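You operate a simulated robot arm through the tools that you are given. There is no shell and no other tool.

The job below is to be done with a simulated robot arm. You get a single attempt, and the scene is never put back.

## Task
Add two dippers of coconut milk to the blue beaker, cover the blue pot and stir the drink.
Fine: pot lid on the bench meanwhile; dipper ends on the mixing mat; orange stirrer, back in its pot; nothing spilt. Set down upright: dipper.

Only the result counts: the job must be done as asked and must still hold three seconds after the hand-in. Knocking over, shifting, dropping, spilling or breaking anything else fails it. Lids that push on must go on centred and level and be pressed home; caps that screw on are set level and turned clockwise until they are tight.

## Robot
A 6-joint arm with a three-finger gripper, fixed in place. Base frame: the origin is at the foot of the arm, x ahead of it, y to its left, z up. Units: mm, rad, N and s.
With the tool pointing down near the work surface it reaches from about 860 to 860 mm from the base axis. Its first joint turns from -2.897 to 2.897 rad. Payload 4.89 kg.
Tool frame: the origin (TCP) lies between the finger pads and is the grasp point; the fingertips stand 30 mm ahead of it; z points along the fingers, y is the line along which they close. Largest opening 164 mm; the body of the gripper starts 125 mm behind the TCP.
Orientation is that of the tool frame in the base frame, as a unit quaternion [x, y, z, w]. With the fingers straight down and closing along the base's y, the tool's x points along the base's -x, its y along +y and its z along -z.

## Interface
- The arm moves only by the tool servo_tool. Its argument "deltas" is a list of rows, each a list of 7 numbers: the shift along the tool's x, y, z in mm, then the turn, a rotation vector about the tool's x, y, z in rad, then the opening, from 0 (shut) to 1 (fully open). In form: [[dx, dy, dz, rx, ry, rz, jaw], ...]. A call has 1 to 20 rows; each row is the pose to reach, as a shift and turn from the pose commanded when the call began, along the tool's axes at that moment. Each row takes 0.2 s and may step no farther than 50 mm and 0.15 rad from the row before; otherwise, or with a gripper value out of range, the whole call is refused. A pose out of reach is approached as far as the arm can. The call stops where the force on the tool passes 90 N (or 10 N more than at its start, if that is more) or the arm is blocked; 0.2 s more then pass. Each finger travels about 108 mm/s and halts on what it meets, pressing with about 22 N; the grip force reading is that of the motor and also rises with nothing between the fingers. The clock runs only during rows and for 0.2 s after the last one: add rows that repeat a pose to give the fingers time. It gives the time, the measured TCP pose, the force on the tool (base axes), the opening and the grip force at its end, in the units of the frame above (readings bear some noise), with the torque about the TCP (base axes, N m) and any sound that the robot's microphone picked up, and new pictures: "pictures" is both (left out), scene, wrist or none.
- Cameras (640 x 400 px; columns grow to the right, rows downward): "scene" is fixed at [222.6, 650, 1630.9]; the picture's right is [-0.64, -0.77, 0.00], its down [-0.47, 0.39, -0.79] and it looks along [0.61, -0.50, -0.62] (base axes); focal length 337 px, centre (320, 200). "wrist" rides on the gripper at [76, -2, -152] in the tool frame; the picture's right is [0.02, 1.00, 0.00], its down [-0.88, 0.02, -0.47] and it looks along [-0.47, 0.01, 0.88] (tool axes); focal length 247 px, centre (320, 200). There is no depth. A picture from a camera that has moved, and an enlarged one, comes with that camera's place and axes in the base frame and with its lens.
- lift_body(by): slides the trunk up (or, below 0, down) by that many mm; the arm rides with it, the base frame stays. It gives what a move gives, with no picture.
- close_up(camera, box): a new picture of the part [left, top, right, bottom] of that camera's present view, enlarged. No time passes.
- sign_off(): hands the job in; it is judged then, once.

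Nothing tells you positions but the pictures and the camera data. Unless the task says otherwise, let go and move clear before handing in.

The tools are called as name(argument=value, ...) on one line, values as JSON. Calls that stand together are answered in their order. servo_tool: Moves the arm, as the interface text tells. Its arguments: {"type":"object","properties":{"deltas":{"type":"array","items":{"type":"array","items":{"type":"number"}}},"pictures":{"type":"string","enum":["both","scene","wrist","none"]}},"required":["deltas"]} The other tools are called the same way: lift_body (by) slides the trunk up or down; close_up (camera, box) takes an enlarged picture of a part of a camera's view; sign_off () hands the job in.

At the start:

```text
time_s: 0.0
position: [633.5, -232.4, 1286.1]
orientation: [0.0, 1.0, 0.0, 0.0]
wrist_force: [0.1, 0.3, 0.3]
moment: [0.02, 0.01, 0.01]
finger_gap: 164.1
grip_force: 0.1
trunk travel left (down, up): [-175.0, 215.0]
```

scene: 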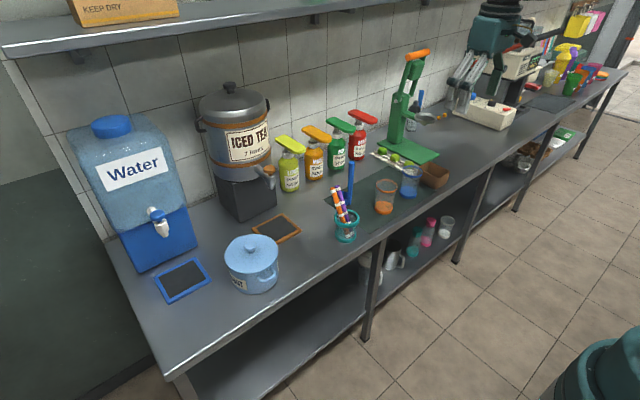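
wrist: 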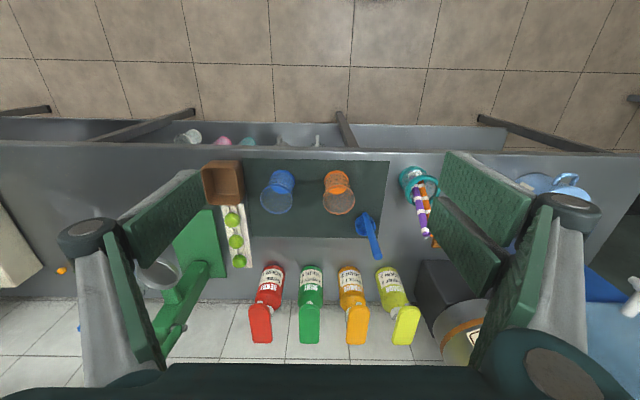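

I see a bench with a light blue lidded pot, a teal pot of stirrers, a mat with blue and orange beakers and a blue dipper. I'll start with enlarged views to get the details.

close_up(camera="scene", box=[200, 200, 360, 300])

close_up(camera="scene", box=[310, 130, 470, 250])

close_up(camera="wrist", box=[200, 140, 460, 300])

close_up(camera="wrist", box=[480, 140, 640, 240])

```text
4.00 times, centred on (280, 250) of scene
camera zoom: at [222.6, 650.0, 1630.9], right [-0.64, -0.77, 0.0], down [-0.47, 0.39, -0.79], along [0.61, -0.5, -0.62], focal length 1348 px, centre (480, 0)
```

zoom: 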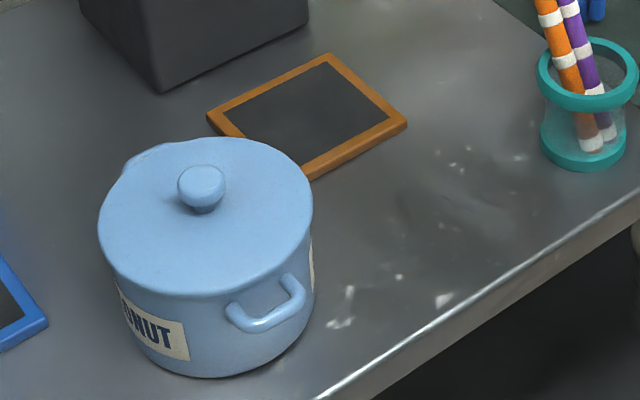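

```text
3.33 times, centred on (390, 190) of scene
camera zoom: at [222.6, 650.0, 1630.9], right [-0.64, -0.77, 0.0], down [-0.47, 0.39, -0.79], along [0.61, -0.5, -0.62], focal length 1123 px, centre (87, 233)
```

zoom: 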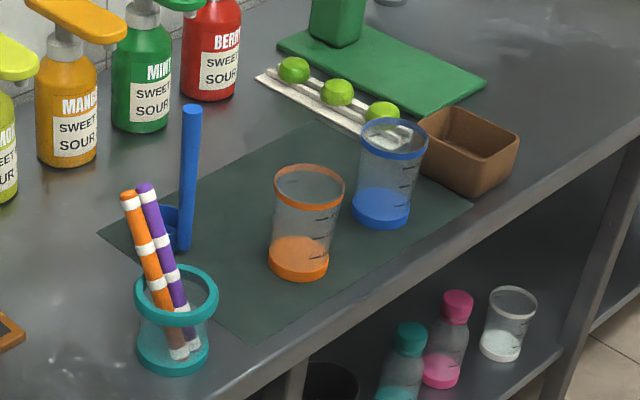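

```text
2.46 times, centred on (330, 220) of wrist
camera zoom: at [555.0, -234.9, 1438.4], right [-0.02, 1.0, 0.0], down [0.88, 0.02, 0.47], along [0.47, 0.01, -0.88], focal length 608 px, centre (295, 151)
```

zoom: 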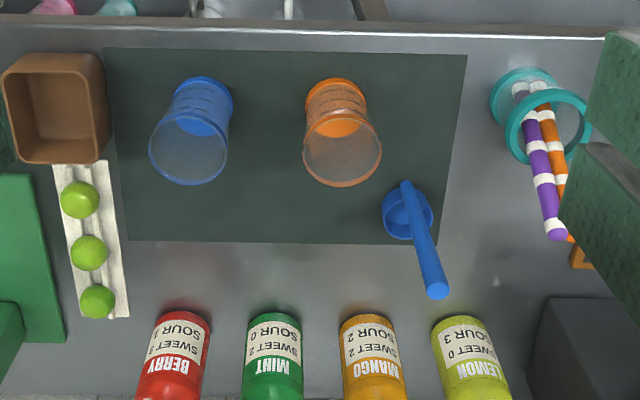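

```text
4.00 times, centred on (560, 190) of wrist
camera zoom: at [555.0, -234.9, 1438.4], right [-0.02, 1.0, 0.0], down [0.88, 0.02, 0.47], along [0.47, 0.01, -0.88], focal length 988 px, centre (-640, 240)
```

zoom: 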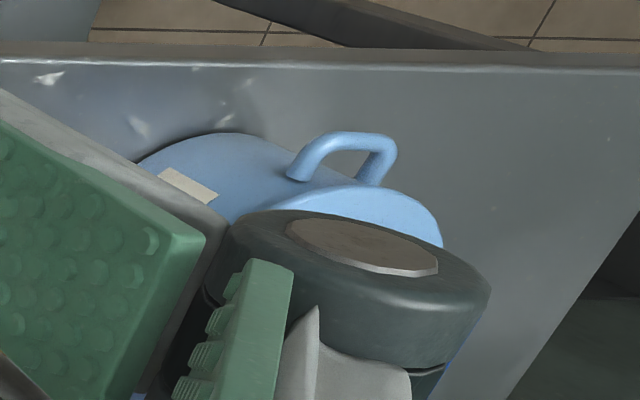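

The bench top seems to be around z≈795. From the two pictures I put the blue beaker near (839,-333), the orange beaker near (836,-181), the pot near (868,386) and the dipper near (900,-100). Next I'll move the hand high above the pot side for a better look.

servo_tool(deltas=[[0, 45, 0, 0, 0, 0, 1], [0, 90, 0, 0, 0, 0, 1], [0, 135, 0, 0, 0, 0, 1], [0, 180, 0, 0, 0, 0, 1], [0, 225, 0, 0, 0, 0, 1], [0, 270, 0, 0, 0, 0, 1], [0, 315, 0, 0, 0, 0, 1], [0, 360, 0, 0, 0, 0, 1], [0, 405, 0, 0, 0, 0, 1], [0, 450, 0, 0, 0, 0, 1], [0, 495, 0, 0, 0, 0, 1], [0, 540, 0, 0, 0, 0, 1], [0, 580, 0, 0, 0, 0, 1], [0, 600, 0, 0, 0, 0, 1]])

```text
time_s: 3.0
position: [632.5, 367.0, 1287.9]
orientation: [0.0, 1.0, 0.001, -0.001]
wrist_force: [-0.3, -0.5, -0.2]
moment: [0.1, 0.01, 0.01]
finger_gap: 164.4
grip_force: 0.0
trunk travel left (down, up): [-175.0, 215.0]
camera wrist: at [555.8, 365.0, 1440.4], right [-0.02, 1.0, 0.0], down [0.88, 0.02, 0.47], along [0.47, 0.01, -0.88], focal length 247 px, centre (320, 200)
```

scene: 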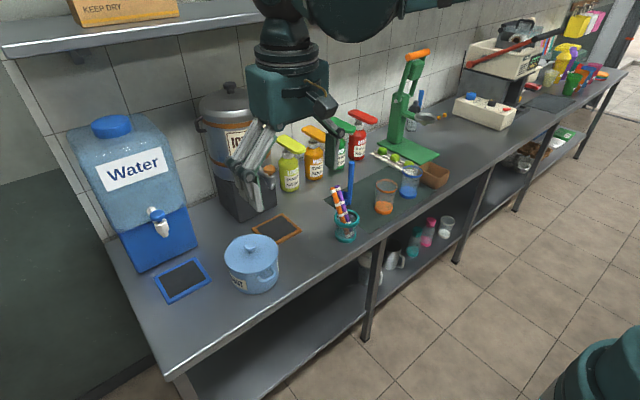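
wrist: 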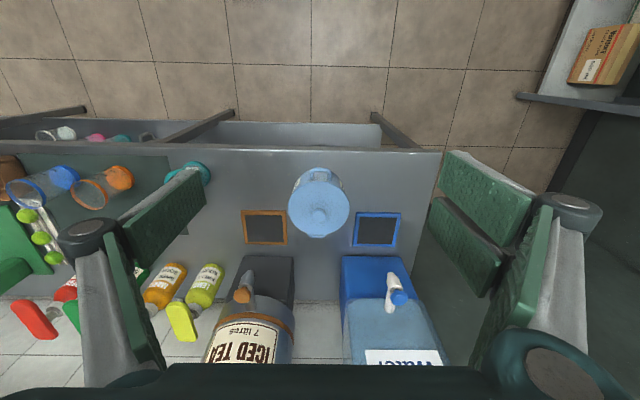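

The move worked and the pot is in plain view of the wrist camera. I'll enlarge it and triangulate its position.

close_up(camera="wrist", box=[240, 140, 400, 260])

close_up(camera="wrist", box=[150, 130, 250, 230])

close_up(camera="scene", box=[320, 150, 440, 250])

close_up(camera="scene", box=[210, 220, 300, 300])

```text
3.33 times, centred on (320, 200) of wrist
camera zoom: at [555.8, 365.0, 1440.4], right [-0.02, 1.0, 0.0], down [0.88, 0.02, 0.47], along [0.47, 0.01, -0.88], focal length 823 px, centre (320, 200)
```

zoom: 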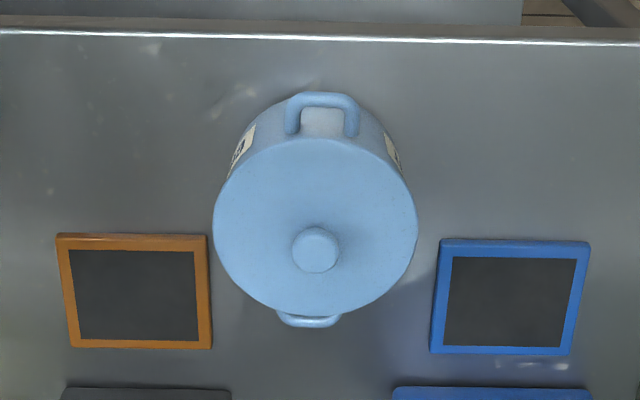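

```text
4.00 times, centred on (200, 180) of wrist
camera zoom: at [555.8, 365.0, 1440.4], right [-0.02, 1.0, 0.0], down [0.88, 0.02, 0.47], along [0.47, 0.01, -0.88], focal length 988 px, centre (800, 280)
```

zoom: 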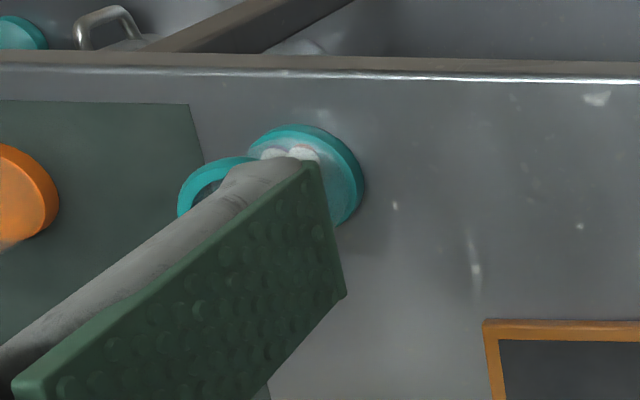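

```text
4.00 times, centred on (380, 200) of scene
camera zoom: at [222.6, 650.0, 1630.9], right [-0.64, -0.77, 0.0], down [-0.47, 0.39, -0.79], along [0.61, -0.5, -0.62], focal length 1348 px, centre (80, 200)
```

zoom: 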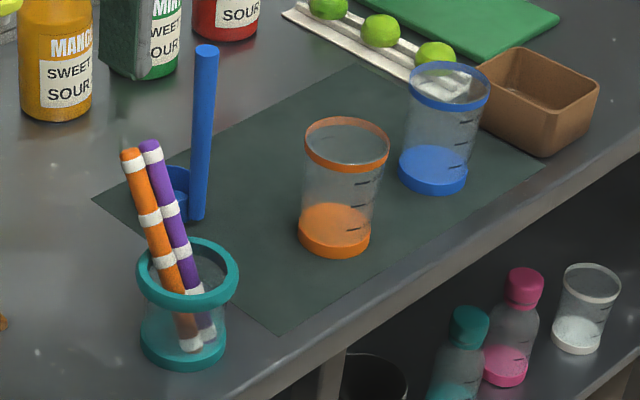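

```text
5.00 times, centred on (255, 260) of scene
camera zoom: at [222.6, 650.0, 1630.9], right [-0.64, -0.77, 0.0], down [-0.47, 0.39, -0.79], along [0.61, -0.5, -0.62], focal length 1685 px, centre (645, -100)
```

zoom: 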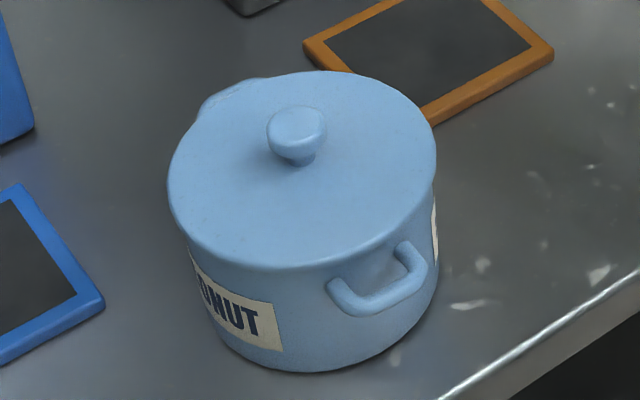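

I put the lid knob near (881,368,~915) with a lid radius of about 80 mm, and the bench between the pot and the stirrer pot is clear. I'll go over the knob with the tool down to test the reach and refine the position.

servo_tool(deltas=[[-45, 0, 20, 0, 0, 0, 1], [-90, 0, 40, 0, 0, 0, 1], [-135, 0, 60, 0, 0, 0, 1], [-180, 0, 80, 0, 0, 0, 1], [-215, 0, 100, 0, 0, 0, 1], [-245, 0, 120, 0, 0, 0, 1], [-248, 0, 140, 0, 0, 0, 1], [-248, 0, 160, 0, 0, 0, 0.6], [-248, 0, 160, 0, 0, 0, 0.4], [-248, 0, 160, 0, 0, 0, 0.4], [-248, 0, 160, 0, 0, 0, 0.4]])

```text
time_s: 5.4
position: [879.5, 367.1, 1124.2]
orientation: [0.0, 1.0, 0.0, 0.0]
wrist_force: [-1.1, 0.6, -0.6]
moment: [0.01, 0.01, 0.01]
finger_gap: 65.9
grip_force: 0.3
trunk travel left (down, up): [-175.0, 215.0]
camera wrist: at [803.1, 364.6, 1276.9], right [-0.02, 1.0, 0.0], down [0.88, 0.02, 0.47], along [0.47, 0.01, -0.88], focal length 247 px, centre (320, 200)
```

scene: 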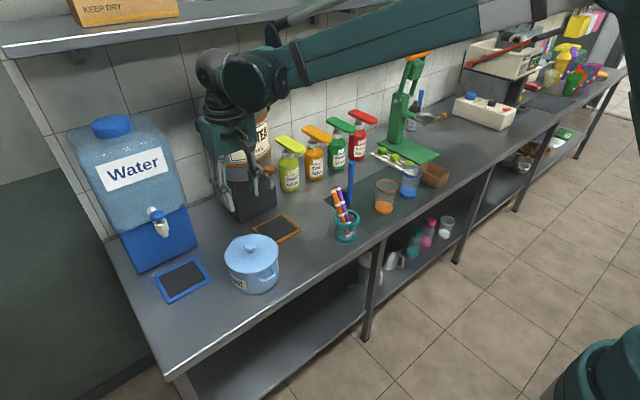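
wrist: 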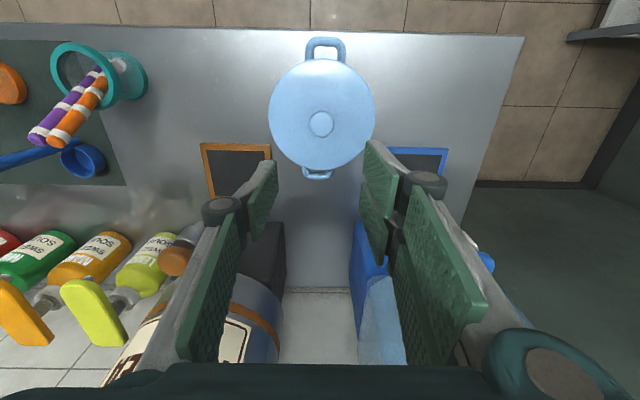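

close_up(camera="wrist", box=[250, 20, 400, 190])

close_up(camera="wrist", box=[0, 20, 160, 220])

```text
2.35 times, centred on (325, 105) of wrist
camera zoom: at [803.1, 364.6, 1276.9], right [-0.02, 1.0, 0.0], down [0.88, 0.02, 0.47], along [0.47, 0.01, -0.88], focal length 581 px, centre (308, 424)
```

zoom: 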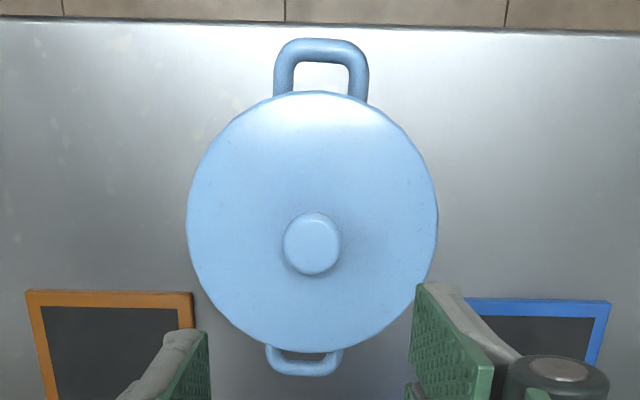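

```text
2.00 times, centred on (80, 120) of wrist
camera zoom: at [803.1, 364.6, 1276.9], right [-0.02, 1.0, 0.0], down [0.88, 0.02, 0.47], along [0.47, 0.01, -0.88], focal length 494 px, centre (800, 360)
```

zoom: 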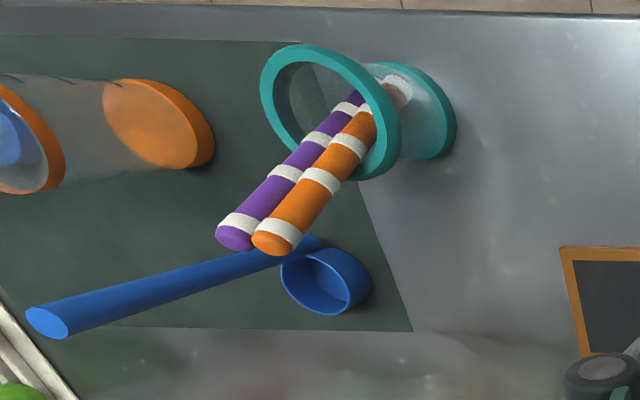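

The reach is fine here, and the knob triangulates to about (870,367.5,927) with the lid's top face near z≈908. I'll go lower and look again before grasping.

servo_tool(deltas=[[11, 0, 30, 0, 0, 0, 0.4], [11, 0, 60, 0, 0, 0, 0.4], [11, 0, 90, 0, 0, 0, 0.4], [11, 0, 110, 0, 0, 0, 0.4], [11, 0, 125, 0, 0, 0, 0.4], [11, 0, 125, 0, 0, 0, 0.4]])

close_up(camera="scene", box=[190, 180, 310, 300])

close_up(camera="wrist", box=[220, 0, 420, 160])

```text
time_s: 6.8
position: [870.1, 366.7, 999.4]
orientation: [0.0, 1.0, 0.0, 0.0]
wrist_force: [0.0, -0.5, -0.5]
moment: [-0.02, 0.03, 0.0]
finger_gap: 65.7
grip_force: 0.1
trunk travel left (down, up): [-175.0, 215.0]
camera wrist: at [792.9, 364.9, 1151.8], right [-0.02, 1.0, 0.0], down [0.88, 0.02, 0.47], along [0.47, 0.01, -0.88], focal length 247 px, centre (320, 200)
```

scene: 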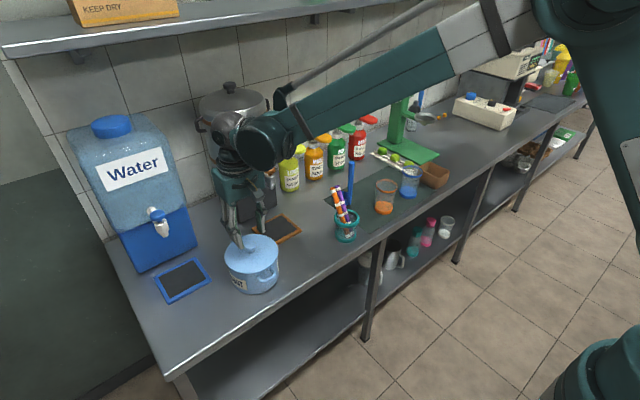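
wrist: 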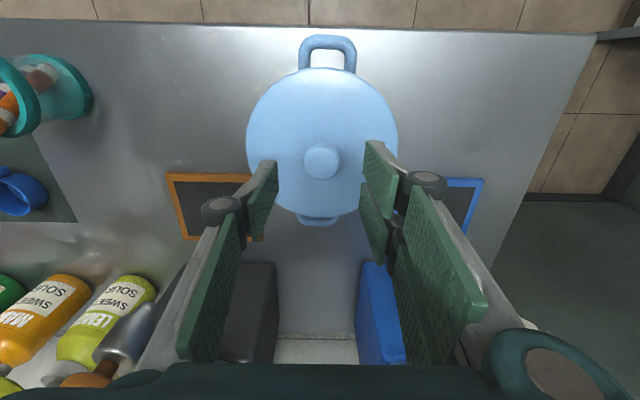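

```text
3.33 times, centred on (250, 240) of scene
camera zoom: at [222.6, 650.0, 1630.9], right [-0.64, -0.77, 0.0], down [-0.47, 0.39, -0.79], along [0.61, -0.5, -0.62], focal length 1123 px, centre (553, 67)
```

zoom: 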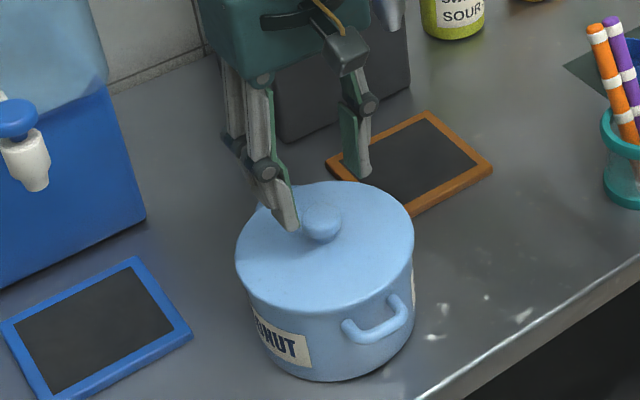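

```text
2.50 times, centred on (320, 80) of wrist
camera zoom: at [792.9, 364.9, 1151.8], right [-0.02, 1.0, 0.0], down [0.88, 0.02, 0.47], along [0.47, 0.01, -0.88], focal length 617 px, centre (320, 500)
```

zoom: 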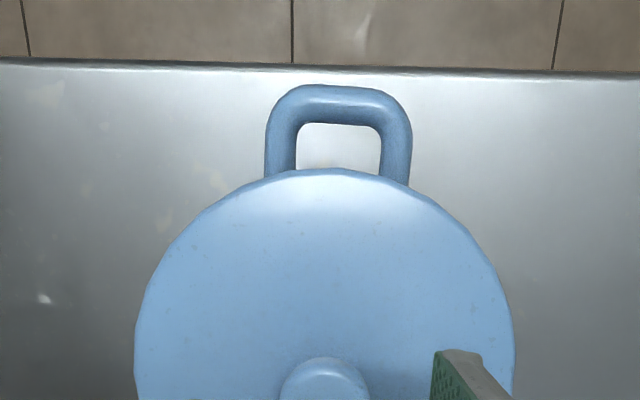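

Knob confirmed at about (870,368,925). I'll descend so the fingertips straddle it and watch the force.

servo_tool(deltas=[[0, 1, 20, 0, 0, 0, 0.4], [0, 1, 40, 0, 0, 0, 0.4], [0, 1, 50, 0, 0, 0, 0.4], [0, 1, 55, 0, 0, 0, 0.4], [0, 1, 58, 0, 0, 0, 0.4], [0, 1, 58, 0, 0, 0, 0.4]])

close_up(camera="scene", box=[210, 210, 290, 270])

close_up(camera="wrist", box=[240, 100, 400, 220])

```text
time_s: 8.2
position: [870.9, 368.8, 942.0]
orientation: [0.001, 1.0, 0.0, 0.0]
wrist_force: [0.2, -0.5, 0.5]
moment: [-0.01, -0.02, 0.0]
finger_gap: 65.5
grip_force: 0.1
trunk travel left (down, up): [-175.0, 215.0]
camera wrist: at [793.4, 366.2, 1094.7], right [-0.02, 1.0, 0.0], down [0.88, 0.02, 0.47], along [0.47, 0.01, -0.88], focal length 247 px, centre (320, 200)
```

scene: 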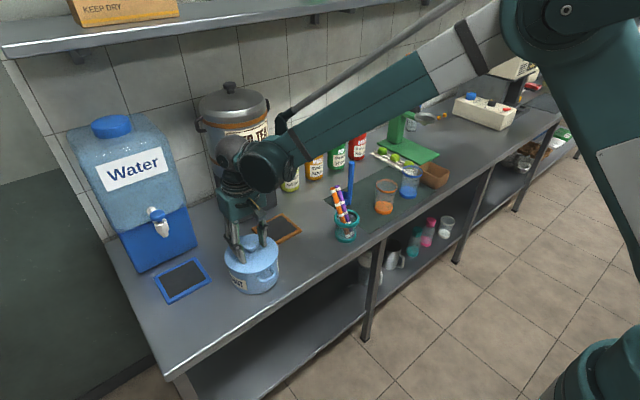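
wrist: 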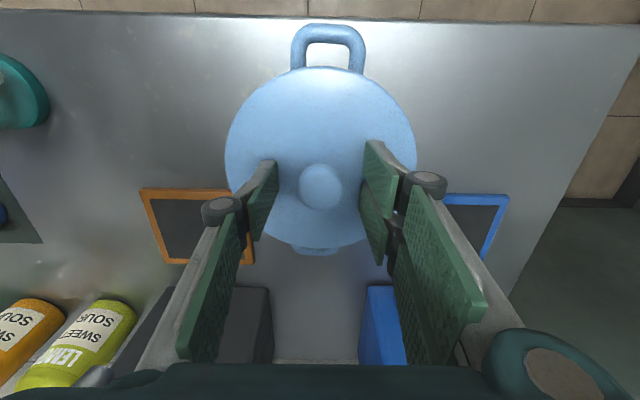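

```text
6.67 times, centred on (250, 240) of scene
camera zoom: at [222.6, 650.0, 1630.9], right [-0.64, -0.77, 0.0], down [-0.47, 0.39, -0.79], along [0.61, -0.5, -0.62], focal length 2246 px, centre (787, -67)
```

zoom: 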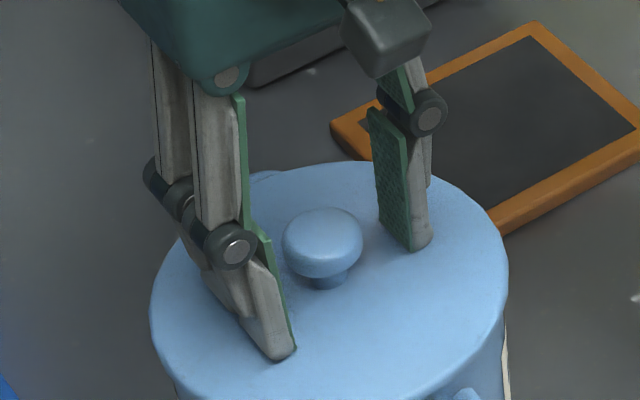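

```text
3.33 times, centred on (320, 160) of wrist
camera zoom: at [793.4, 366.2, 1094.7], right [-0.02, 1.0, 0.0], down [0.88, 0.02, 0.47], along [0.47, 0.01, -0.88], focal length 823 px, centre (320, 333)
```

zoom: 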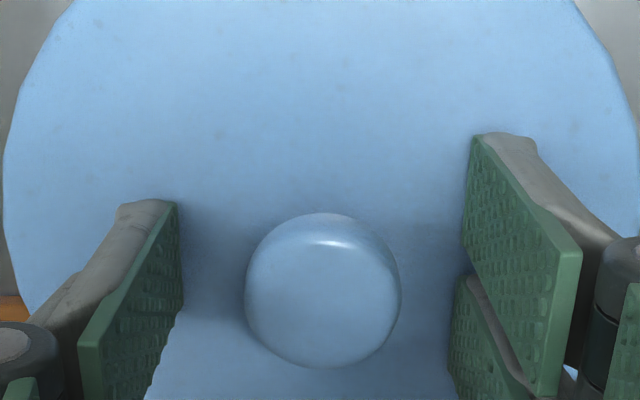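

The fingers straddle the knob with no contact. I'll close on it now.

servo_tool(deltas=[[0, 0, 0, 0, 0, 0, 0.2], [0, 0, 0, 0, 0, 0, 0.0], [0, 0, 0, 0, 0, 0, 0.0], [0, 0, 0, 0, 0, 0, 0.0]])

close_up(camera="wrist", box=[240, 100, 400, 220])

close_up(camera="scene", box=[210, 210, 290, 300])

```text
time_s: 9.2
position: [870.2, 368.9, 941.4]
orientation: [0.0, 1.0, 0.0, 0.0]
wrist_force: [-0.1, 0.5, -0.8]
moment: [-0.02, 0.01, 0.0]
finger_gap: 31.7
grip_force: 21.7
trunk travel left (down, up): [-175.0, 215.0]
heard: snap
camera wrist: at [793.4, 366.2, 1094.7], right [-0.02, 1.0, 0.0], down [0.88, 0.02, 0.47], along [0.47, 0.01, -0.88], focal length 247 px, centre (320, 200)
```

scene: 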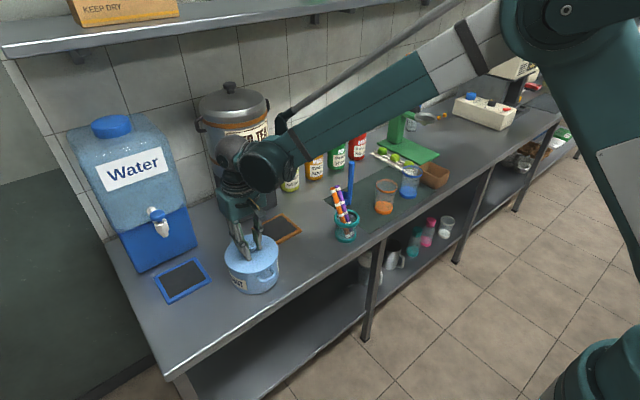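
wrist: 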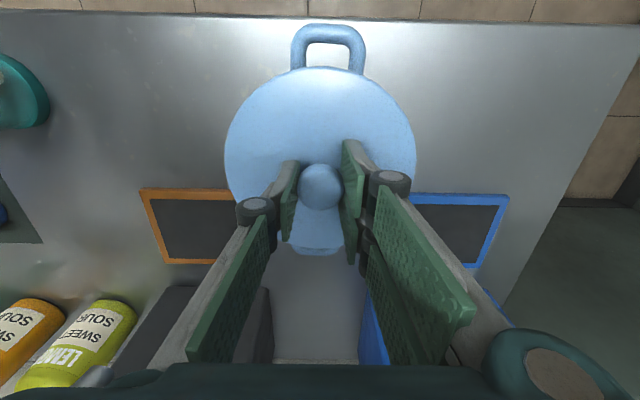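

```text
3.33 times, centred on (320, 160) of wrist
camera zoom: at [793.4, 366.2, 1094.7], right [-0.02, 1.0, 0.0], down [0.88, 0.02, 0.47], along [0.47, 0.01, -0.88], focal length 823 px, centre (320, 333)
```

zoom: 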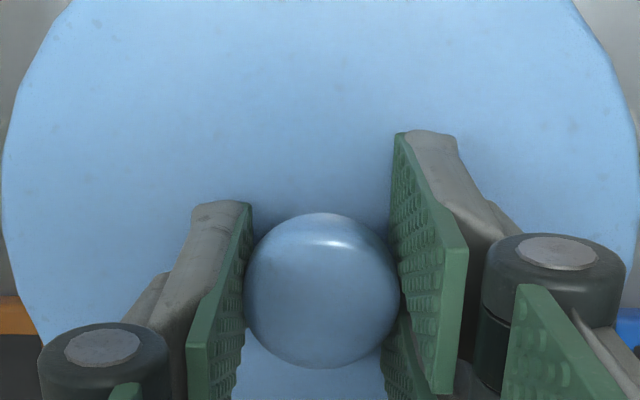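

```text
4.44 times, centred on (250, 255) of scene
camera zoom: at [222.6, 650.0, 1630.9], right [-0.64, -0.77, 0.0], down [-0.47, 0.39, -0.79], along [0.61, -0.5, -0.62], focal length 1497 px, centre (631, -44)
```

zoom: 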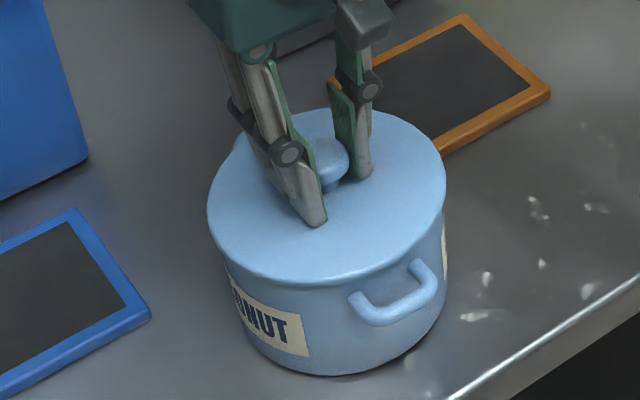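

The knob is gripped at a 31.7 mm gap. I'll lift slowly and check that only the lid comes up.

servo_tool(deltas=[[0, 0, -4, 0, 0, 0, 0.0], [0, 0, -8, 0, 0, 0, 0.0], [0, 0, -12, 0, 0, 0, 0.0], [0, 0, -18, 0, 0, 0, 0.0], [0, 0, -25, 0, 0, 0, 0.0]])

close_up(camera="scene", box=[210, 200, 290, 300])

```text
time_s: 10.4
position: [870.7, 368.2, 967.4]
orientation: [0.0, 1.0, 0.0, 0.0]
wrist_force: [-0.3, 0.3, -0.7]
moment: [-0.01, 0.03, 0.02]
finger_gap: 31.6
grip_force: 22.1
trunk travel left (down, up): [-175.0, 215.0]
camera wrist: at [793.2, 366.0, 1120.0], right [-0.02, 1.0, 0.0], down [0.88, 0.02, 0.47], along [0.47, 0.01, -0.88], focal length 247 px, centre (320, 200)
```

scene: 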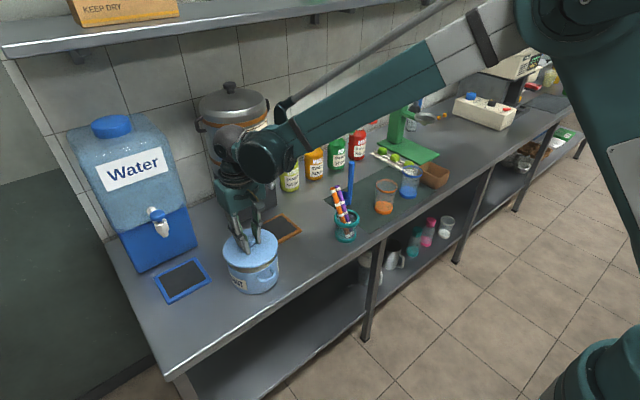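
wrist: 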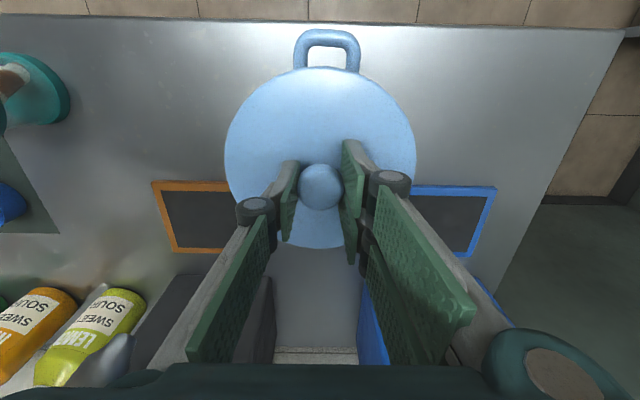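

```text
4.00 times, centred on (250, 250) of scene
camera zoom: at [222.6, 650.0, 1630.9], right [-0.64, -0.77, 0.0], down [-0.47, 0.39, -0.79], along [0.61, -0.5, -0.62], focal length 1348 px, centre (600, 0)
```

zoom: 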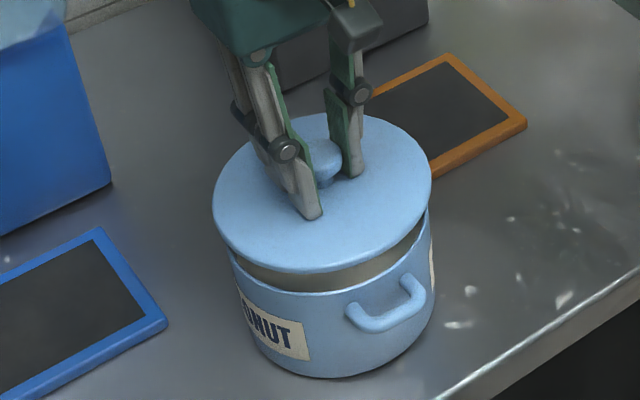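

The lid came off level. I'll carry it to a clear spot on the bench near (838,185) and lower it.

servo_tool(deltas=[[0, 0, -25, 0, 0, 0, 0.0], [0, 0, -50, 0, 0, 0, 0.0], [10, -35, -50, 0, 0, 0, 0.0], [20, -75, -50, 0, 0, 0, 0.0], [32, -115, -50, 0, 0, 0, 0.0], [32, -155, -50, 0, 0, 0, 0.0], [32, -183, -40, 0, 0, 0, 0.0], [32, -183, 0, 0, 0, 0, 0.0], [32, -183, 30, 0, 0, 0, 0.0], [32, -183, 50, 0, 0, 0, 0.0], [32, -183, 50, 0, 0, 0, 0.0]])

close_up(camera="scene", box=[220, 160, 360, 300])

```text
time_s: 12.8
position: [838.1, 185.0, 917.2]
orientation: [0.002, 1.0, 0.0, 0.0]
wrist_force: [0.1, -0.4, -1.4]
moment: [0.01, 0.05, -0.02]
finger_gap: 31.7
grip_force: 22.2
trunk travel left (down, up): [-175.0, 215.0]
camera wrist: at [760.9, 181.9, 1069.8], right [-0.02, 1.0, 0.0], down [0.88, 0.02, 0.47], along [0.47, 0.01, -0.88], focal length 247 px, centre (320, 200)
```

scene: 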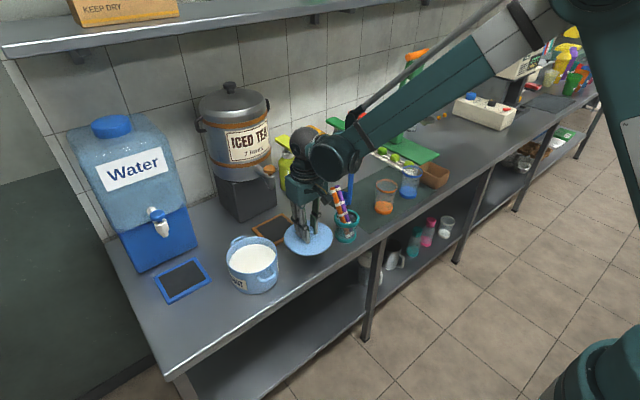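
wrist: 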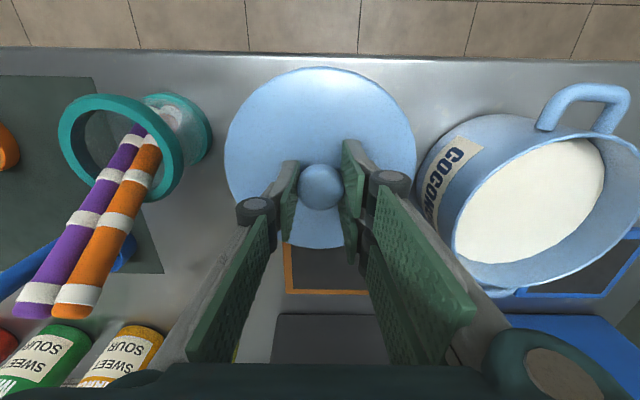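

```text
2.86 times, centred on (290, 230) of scene
camera zoom: at [222.6, 650.0, 1630.9], right [-0.64, -0.77, 0.0], down [-0.47, 0.39, -0.79], along [0.61, -0.5, -0.62], focal length 963 px, centre (406, 114)
```

zoom: 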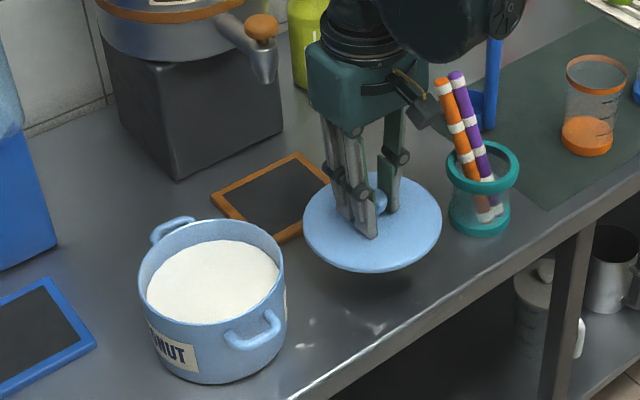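

The pot is open and full of milk. I'll lower the lid gently towards the bench until the force shows contact.

servo_tool(deltas=[[0, 0, 20, 0, 0, 0, 0.0], [0, 0, 40, 0, 0, 0, 0.0], [0, 0, 55, 0, 0, 0, 0.0], [0, 0, 58, 0, 0, 0, 0.0], [0, 0, 60, 0, 0, 0, 0.0]], pictures="none")

close_up(camera="scene", box=[260, 190, 360, 270])

```text
time_s: 14.0
position: [838.4, 185.3, 858.9]
orientation: [0.0, 1.0, 0.0, -0.001]
wrist_force: [0.2, -0.4, -1.4]
moment: [-0.01, 0.03, 0.01]
finger_gap: 31.5
grip_force: 22.7
trunk travel left (down, up): [-175.0, 215.0]
```

```text
5.00 times, centred on (310, 230) of scene
camera zoom: at [222.6, 650.0, 1630.9], right [-0.64, -0.77, 0.0], down [-0.47, 0.39, -0.79], along [0.61, -0.5, -0.62], focal length 1685 px, centre (370, 50)
```

zoom: 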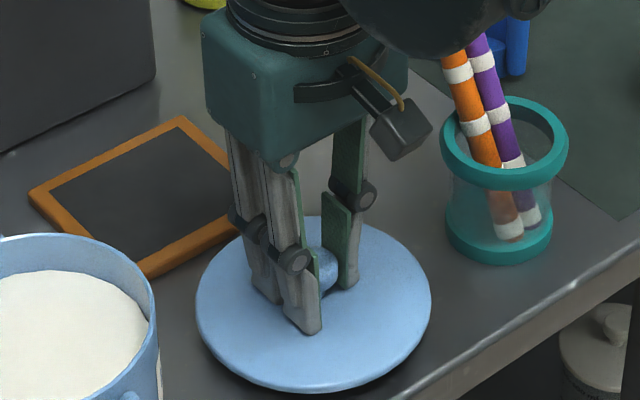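

servo_tool(deltas=[[0, 0, 3, 0, 0, 0, 0.0], [0, 0, 6, 0, 0, 0, 0.0], [0, 0, 9, 0, 0, 0, 0.0], [0, 0, 12, 0, 0, 0, 0.0]], pictures="none")

close_up(camera="scene", box=[260, 190, 360, 270])

```text
time_s: 15.0
position: [838.4, 184.6, 845.8]
orientation: [0.0, 1.0, 0.001, 0.0]
wrist_force: [0.2, 0.3, -1.4]
moment: [0.02, 0.0, -0.02]
finger_gap: 31.8
grip_force: 22.6
trunk travel left (down, up): [-175.0, 215.0]
```

```text
5.00 times, centred on (310, 230) of scene
camera zoom: at [222.6, 650.0, 1630.9], right [-0.64, -0.77, 0.0], down [-0.47, 0.39, -0.79], along [0.61, -0.5, -0.62], focal length 1685 px, centre (370, 50)
```

zoom: 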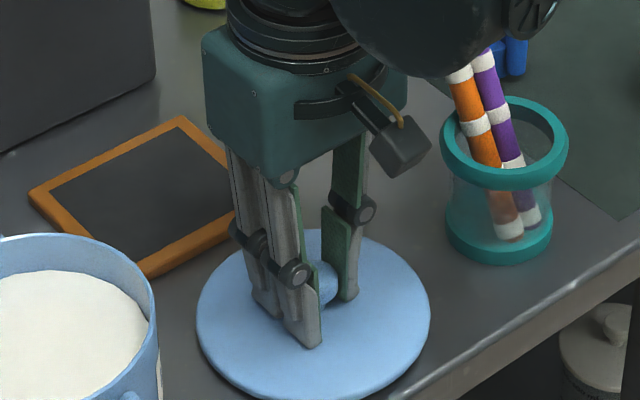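

servo_tool(deltas=[[0, 0, 2, 0, 0, 0, 0.0], [0, 0, 4, 0, 0, 0, 0.0], [0, 0, 6, 0, 0, 0, 0.0]], pictures="none")

servo_tool(deltas=[[0, 0, 2, 0, 0, 0, 0.0], [0, 0, 4, 0, 0, 0, 0.0]], pictures="none")

close_up(camera="scene", box=[260, 190, 360, 270])

```text
time_s: 15.8
position: [837.4, 183.7, 840.3]
orientation: [0.0, 1.0, 0.0, 0.0]
wrist_force: [8.9, 2.4, 21.7]
moment: [0.05, -0.07, 0.06]
finger_gap: 31.6
grip_force: 22.1
trunk travel left (down, up): [-175.0, 215.0]
```

```text
time_s: 16.5
position: [837.8, 183.9, 840.2]
orientation: [0.001, 1.0, 0.0, 0.001]
wrist_force: [-6.0, -1.8, 56.5]
moment: [0.32, 0.57, 0.04]
finger_gap: 31.9
grip_force: 22.0
trunk travel left (down, up): [-175.0, 215.0]
stopped in row 2: the force on the tool passed its limit at 93 N (the readings are from after the stop); the commanded pose is now the measured one
```

```text
5.00 times, centred on (310, 230) of scene
camera zoom: at [222.6, 650.0, 1630.9], right [-0.64, -0.77, 0.0], down [-0.47, 0.39, -0.79], along [0.61, -0.5, -0.62], focal length 1685 px, centre (370, 50)
```

zoom: 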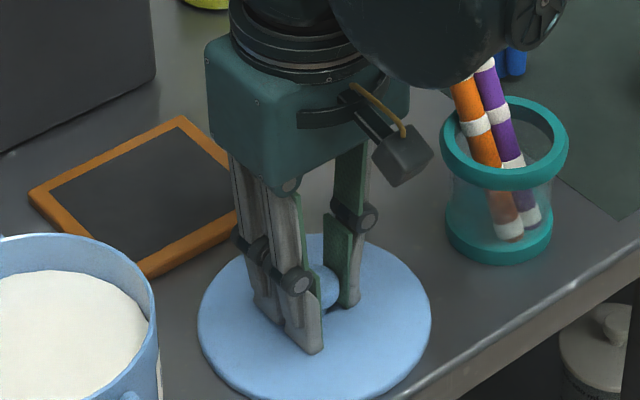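

The lid is resting on the bench at TCP z≈840. I'll ease the pressure, open, and rise straight up.

servo_tool(deltas=[[0, 0, -0.5, 0, 0, 0, 0.0], [0, 0, -0.5, 0, 0, 0, 0.2], [0, 0, -0.5, 0, 0, 0, 0.4], [0, 0, -0.5, 0, 0, 0, 0.4], [0, 0, -20, 0, 0, 0, 0.4], [0, 0, -60, 0, 0, 0, 0.4], [0, 0, -110, 0, 0, 0, 0.4], [0, 0, -160, 0, 0, 0, 0.4]])

close_up(camera="scene", box=[220, 190, 360, 300])

```text
time_s: 18.3
position: [837.2, 185.6, 996.0]
orientation: [0.001, 1.0, 0.001, 0.001]
wrist_force: [0.4, -0.2, -1.4]
moment: [-0.06, 0.19, 0.02]
finger_gap: 65.6
grip_force: 0.0
trunk travel left (down, up): [-175.0, 215.0]
camera wrist: at [759.9, 183.2, 1148.6], right [-0.02, 1.0, 0.0], down [0.88, 0.02, 0.47], along [0.47, 0.01, -0.88], focal length 247 px, centre (320, 200)
```

scene: 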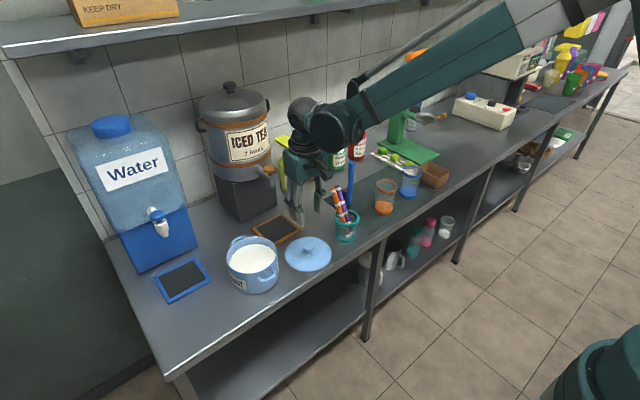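
wrist: 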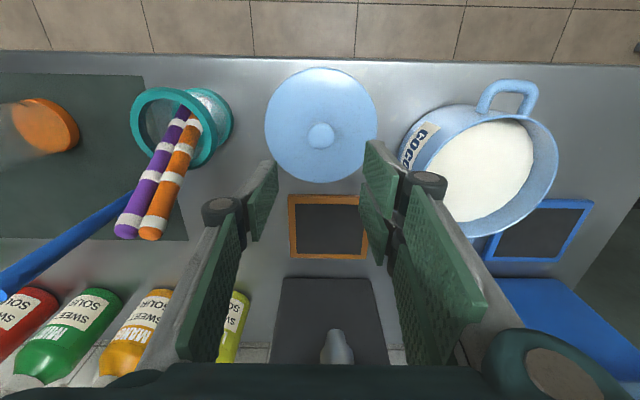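

```text
3.64 times, centred on (290, 245) of scene
camera zoom: at [222.6, 650.0, 1630.9], right [-0.64, -0.77, 0.0], down [-0.47, 0.39, -0.79], along [0.61, -0.5, -0.62], focal length 1225 px, centre (429, 36)
```

zoom: 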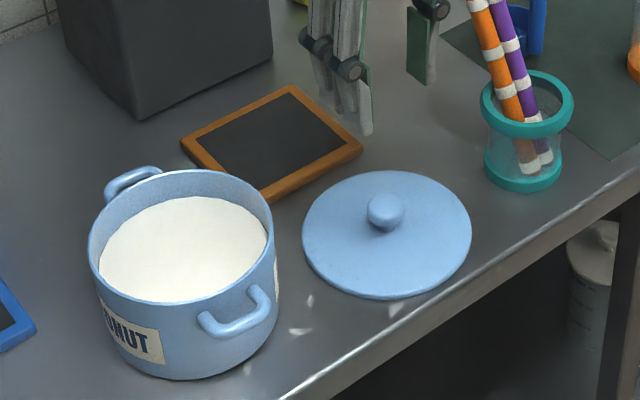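

The lid rests safely on the bench. Next I'll raise the hand and move over the mat to look at the dipper, stirrers and beakers.

servo_tool(deltas=[[20, 0, -50, 0, 0, 0, 0.4], [40, 0, -100, 0, 0, 0, 0.4], [60, -30, -150, 0, 0, 0, 0.4], [60, -80, -154, 0, 0, 0, 0.4], [60, -130, -154, 0, 0, 0, 0.4], [60, -180, -154, 0, 0, 0, 0.4], [60, -230, -154, 0, 0, 0, 0.4], [60, -270, -154, 0, 0, 0, 0.4], [60, -300, -154, 0, 0, 0, 0.4], [60, -300, -154, 0, 0, 0, 0.4]])

close_up(camera="wrist", box=[220, 30, 420, 230])

close_up(camera="wrist", box=[40, 30, 240, 230])

close_up(camera="wrist", box=[360, 30, 520, 180])

```text
refused: row 1 steps farther than a row can; nothing moved
```

```text
2.00 times, centred on (320, 130) of wrist
camera zoom: at [759.9, 183.2, 1148.6], right [-0.02, 1.0, 0.0], down [0.88, 0.02, 0.47], along [0.47, 0.01, -0.88], focal length 494 px, centre (320, 340)
```

zoom: 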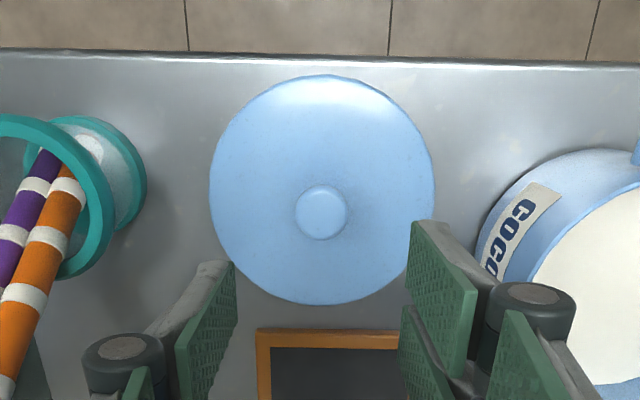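

```text
2.00 times, centred on (140, 130) of wrist
camera zoom: at [759.9, 183.2, 1148.6], right [-0.02, 1.0, 0.0], down [0.88, 0.02, 0.47], along [0.47, 0.01, -0.88], focal length 494 px, centre (680, 340)
```

zoom: 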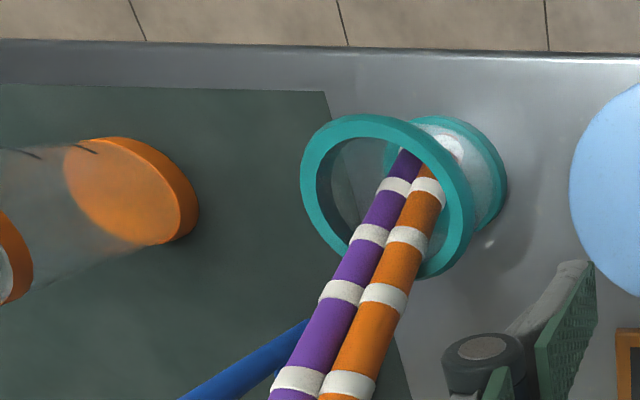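

```text
2.67 times, centred on (440, 105) of wrist
camera zoom: at [759.9, 183.2, 1148.6], right [-0.02, 1.0, 0.0], down [0.88, 0.02, 0.47], along [0.47, 0.01, -0.88], focal length 659 px, centre (0, 453)
```

zoom: 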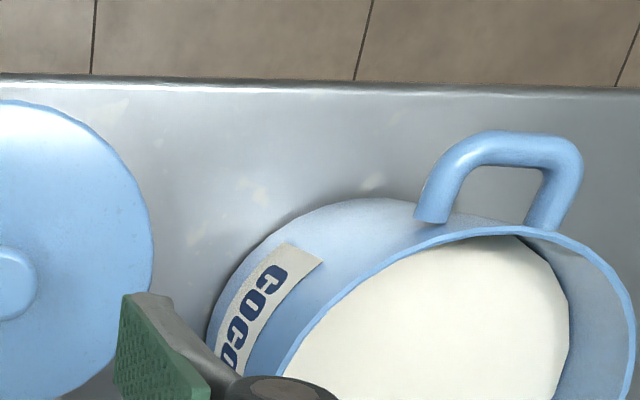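

The step was a bit too large and the call was refused. I'll send smaller steps.

servo_tool(deltas=[[15, 0, -45, 0, 0, 0, 0.4], [30, 0, -90, 0, 0, 0, 0.4], [45, -10, -135, 0, 0, 0, 0.4], [60, -50, -154, 0, 0, 0, 0.4], [60, -95, -154, 0, 0, 0, 0.4], [60, -140, -154, 0, 0, 0, 0.4], [60, -185, -154, 0, 0, 0, 0.4], [60, -230, -154, 0, 0, 0, 0.4], [60, -270, -154, 0, 0, 0, 0.4], [60, -300, -154, 0, 0, 0, 0.4], [60, -300, -154, 0, 0, 0, 0.4]])

close_up(camera="wrist", box=[220, 30, 420, 230])

close_up(camera="wrist", box=[40, 30, 240, 230])

close_up(camera="wrist", box=[360, 30, 520, 180])

```text
time_s: 20.7
position: [775.5, -116.2, 1150.8]
orientation: [0.0, 1.0, 0.0, 0.001]
wrist_force: [0.3, -1.3, 1.2]
moment: [0.05, 0.0, -0.03]
finger_gap: 65.6
grip_force: 0.1
trunk travel left (down, up): [-175.0, 215.0]
camera wrist: at [698.5, -118.3, 1303.6], right [-0.02, 1.0, 0.0], down [0.88, 0.02, 0.47], along [0.47, 0.01, -0.88], focal length 247 px, centre (320, 200)
```

scene: 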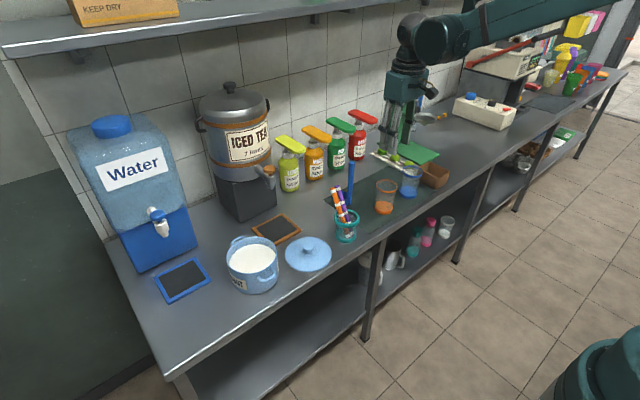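
wrist: 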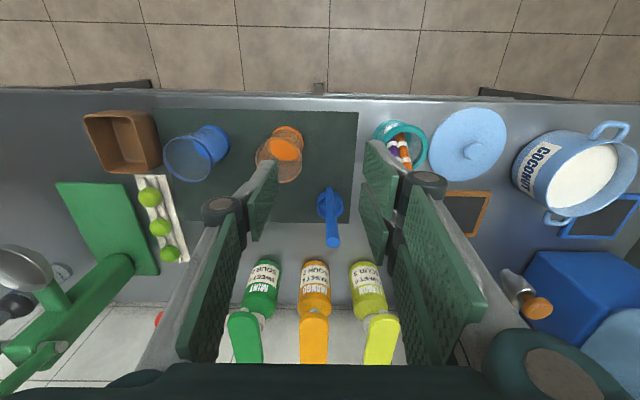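

```text
2.00 times, centred on (320, 130) of wrist
camera zoom: at [698.5, -118.3, 1303.6], right [-0.02, 1.0, 0.0], down [0.88, 0.02, 0.47], along [0.47, 0.01, -0.88], focal length 494 px, centre (320, 340)
```

zoom: 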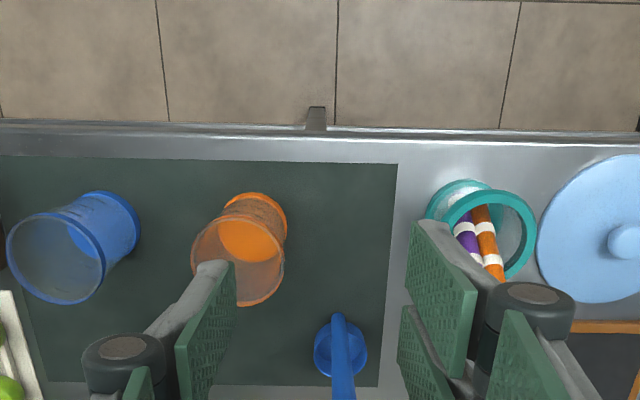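

```text
2.00 times, centred on (140, 130) of wrist
camera zoom: at [698.5, -118.3, 1303.6], right [-0.02, 1.0, 0.0], down [0.88, 0.02, 0.47], along [0.47, 0.01, -0.88], focal length 494 px, centre (680, 340)
```

zoom: 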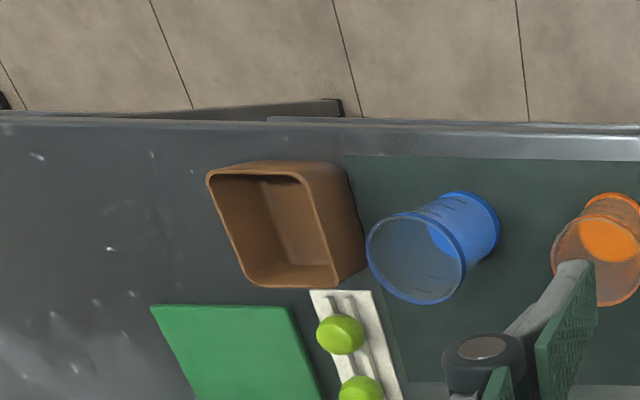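

```text
2.67 times, centred on (440, 105) of wrist
camera zoom: at [698.5, -118.3, 1303.6], right [-0.02, 1.0, 0.0], down [0.88, 0.02, 0.47], along [0.47, 0.01, -0.88], focal length 659 px, centre (0, 453)
```

zoom: 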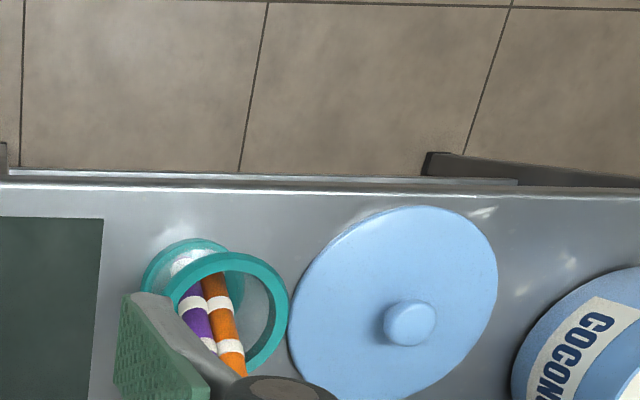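

close_up(camera="wrist", box=[290, 175, 370, 255])

close_up(camera="scene", box=[315, 150, 375, 250])

close_up(camera="scene", box=[360, 130, 460, 220])

```text
5.00 times, centred on (330, 215) of wrist
camera zoom: at [698.5, -118.3, 1303.6], right [-0.02, 1.0, 0.0], down [0.88, 0.02, 0.47], along [0.47, 0.01, -0.88], focal length 1235 px, centre (270, 125)
```

zoom: 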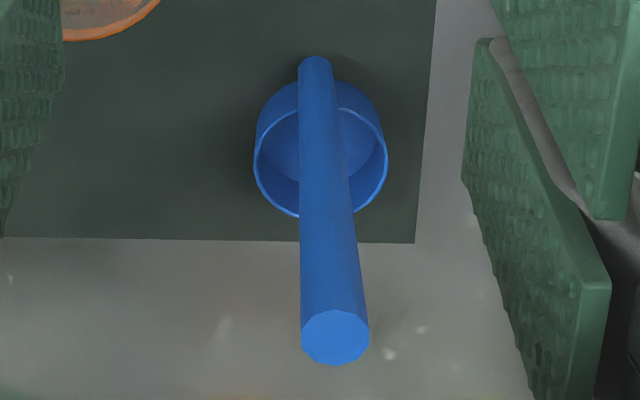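

```text
4.00 times, centred on (345, 200) of scene
camera zoom: at [222.6, 650.0, 1630.9], right [-0.64, -0.77, 0.0], down [-0.47, 0.39, -0.79], along [0.61, -0.5, -0.62], focal length 1348 px, centre (220, 200)
```

zoom: 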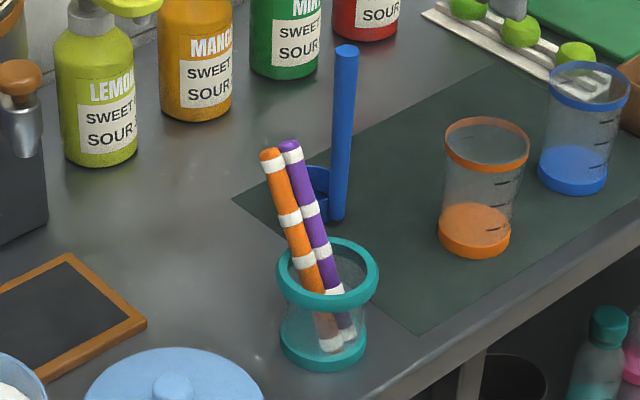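

```text
4.44 times, centred on (410, 175) of scene
camera zoom: at [222.6, 650.0, 1630.9], right [-0.64, -0.77, 0.0], down [-0.47, 0.39, -0.79], along [0.61, -0.5, -0.62], focal length 1497 px, centre (-80, 311)
```

zoom: 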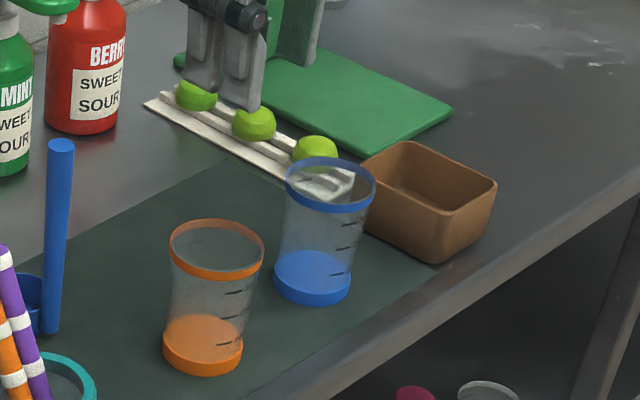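

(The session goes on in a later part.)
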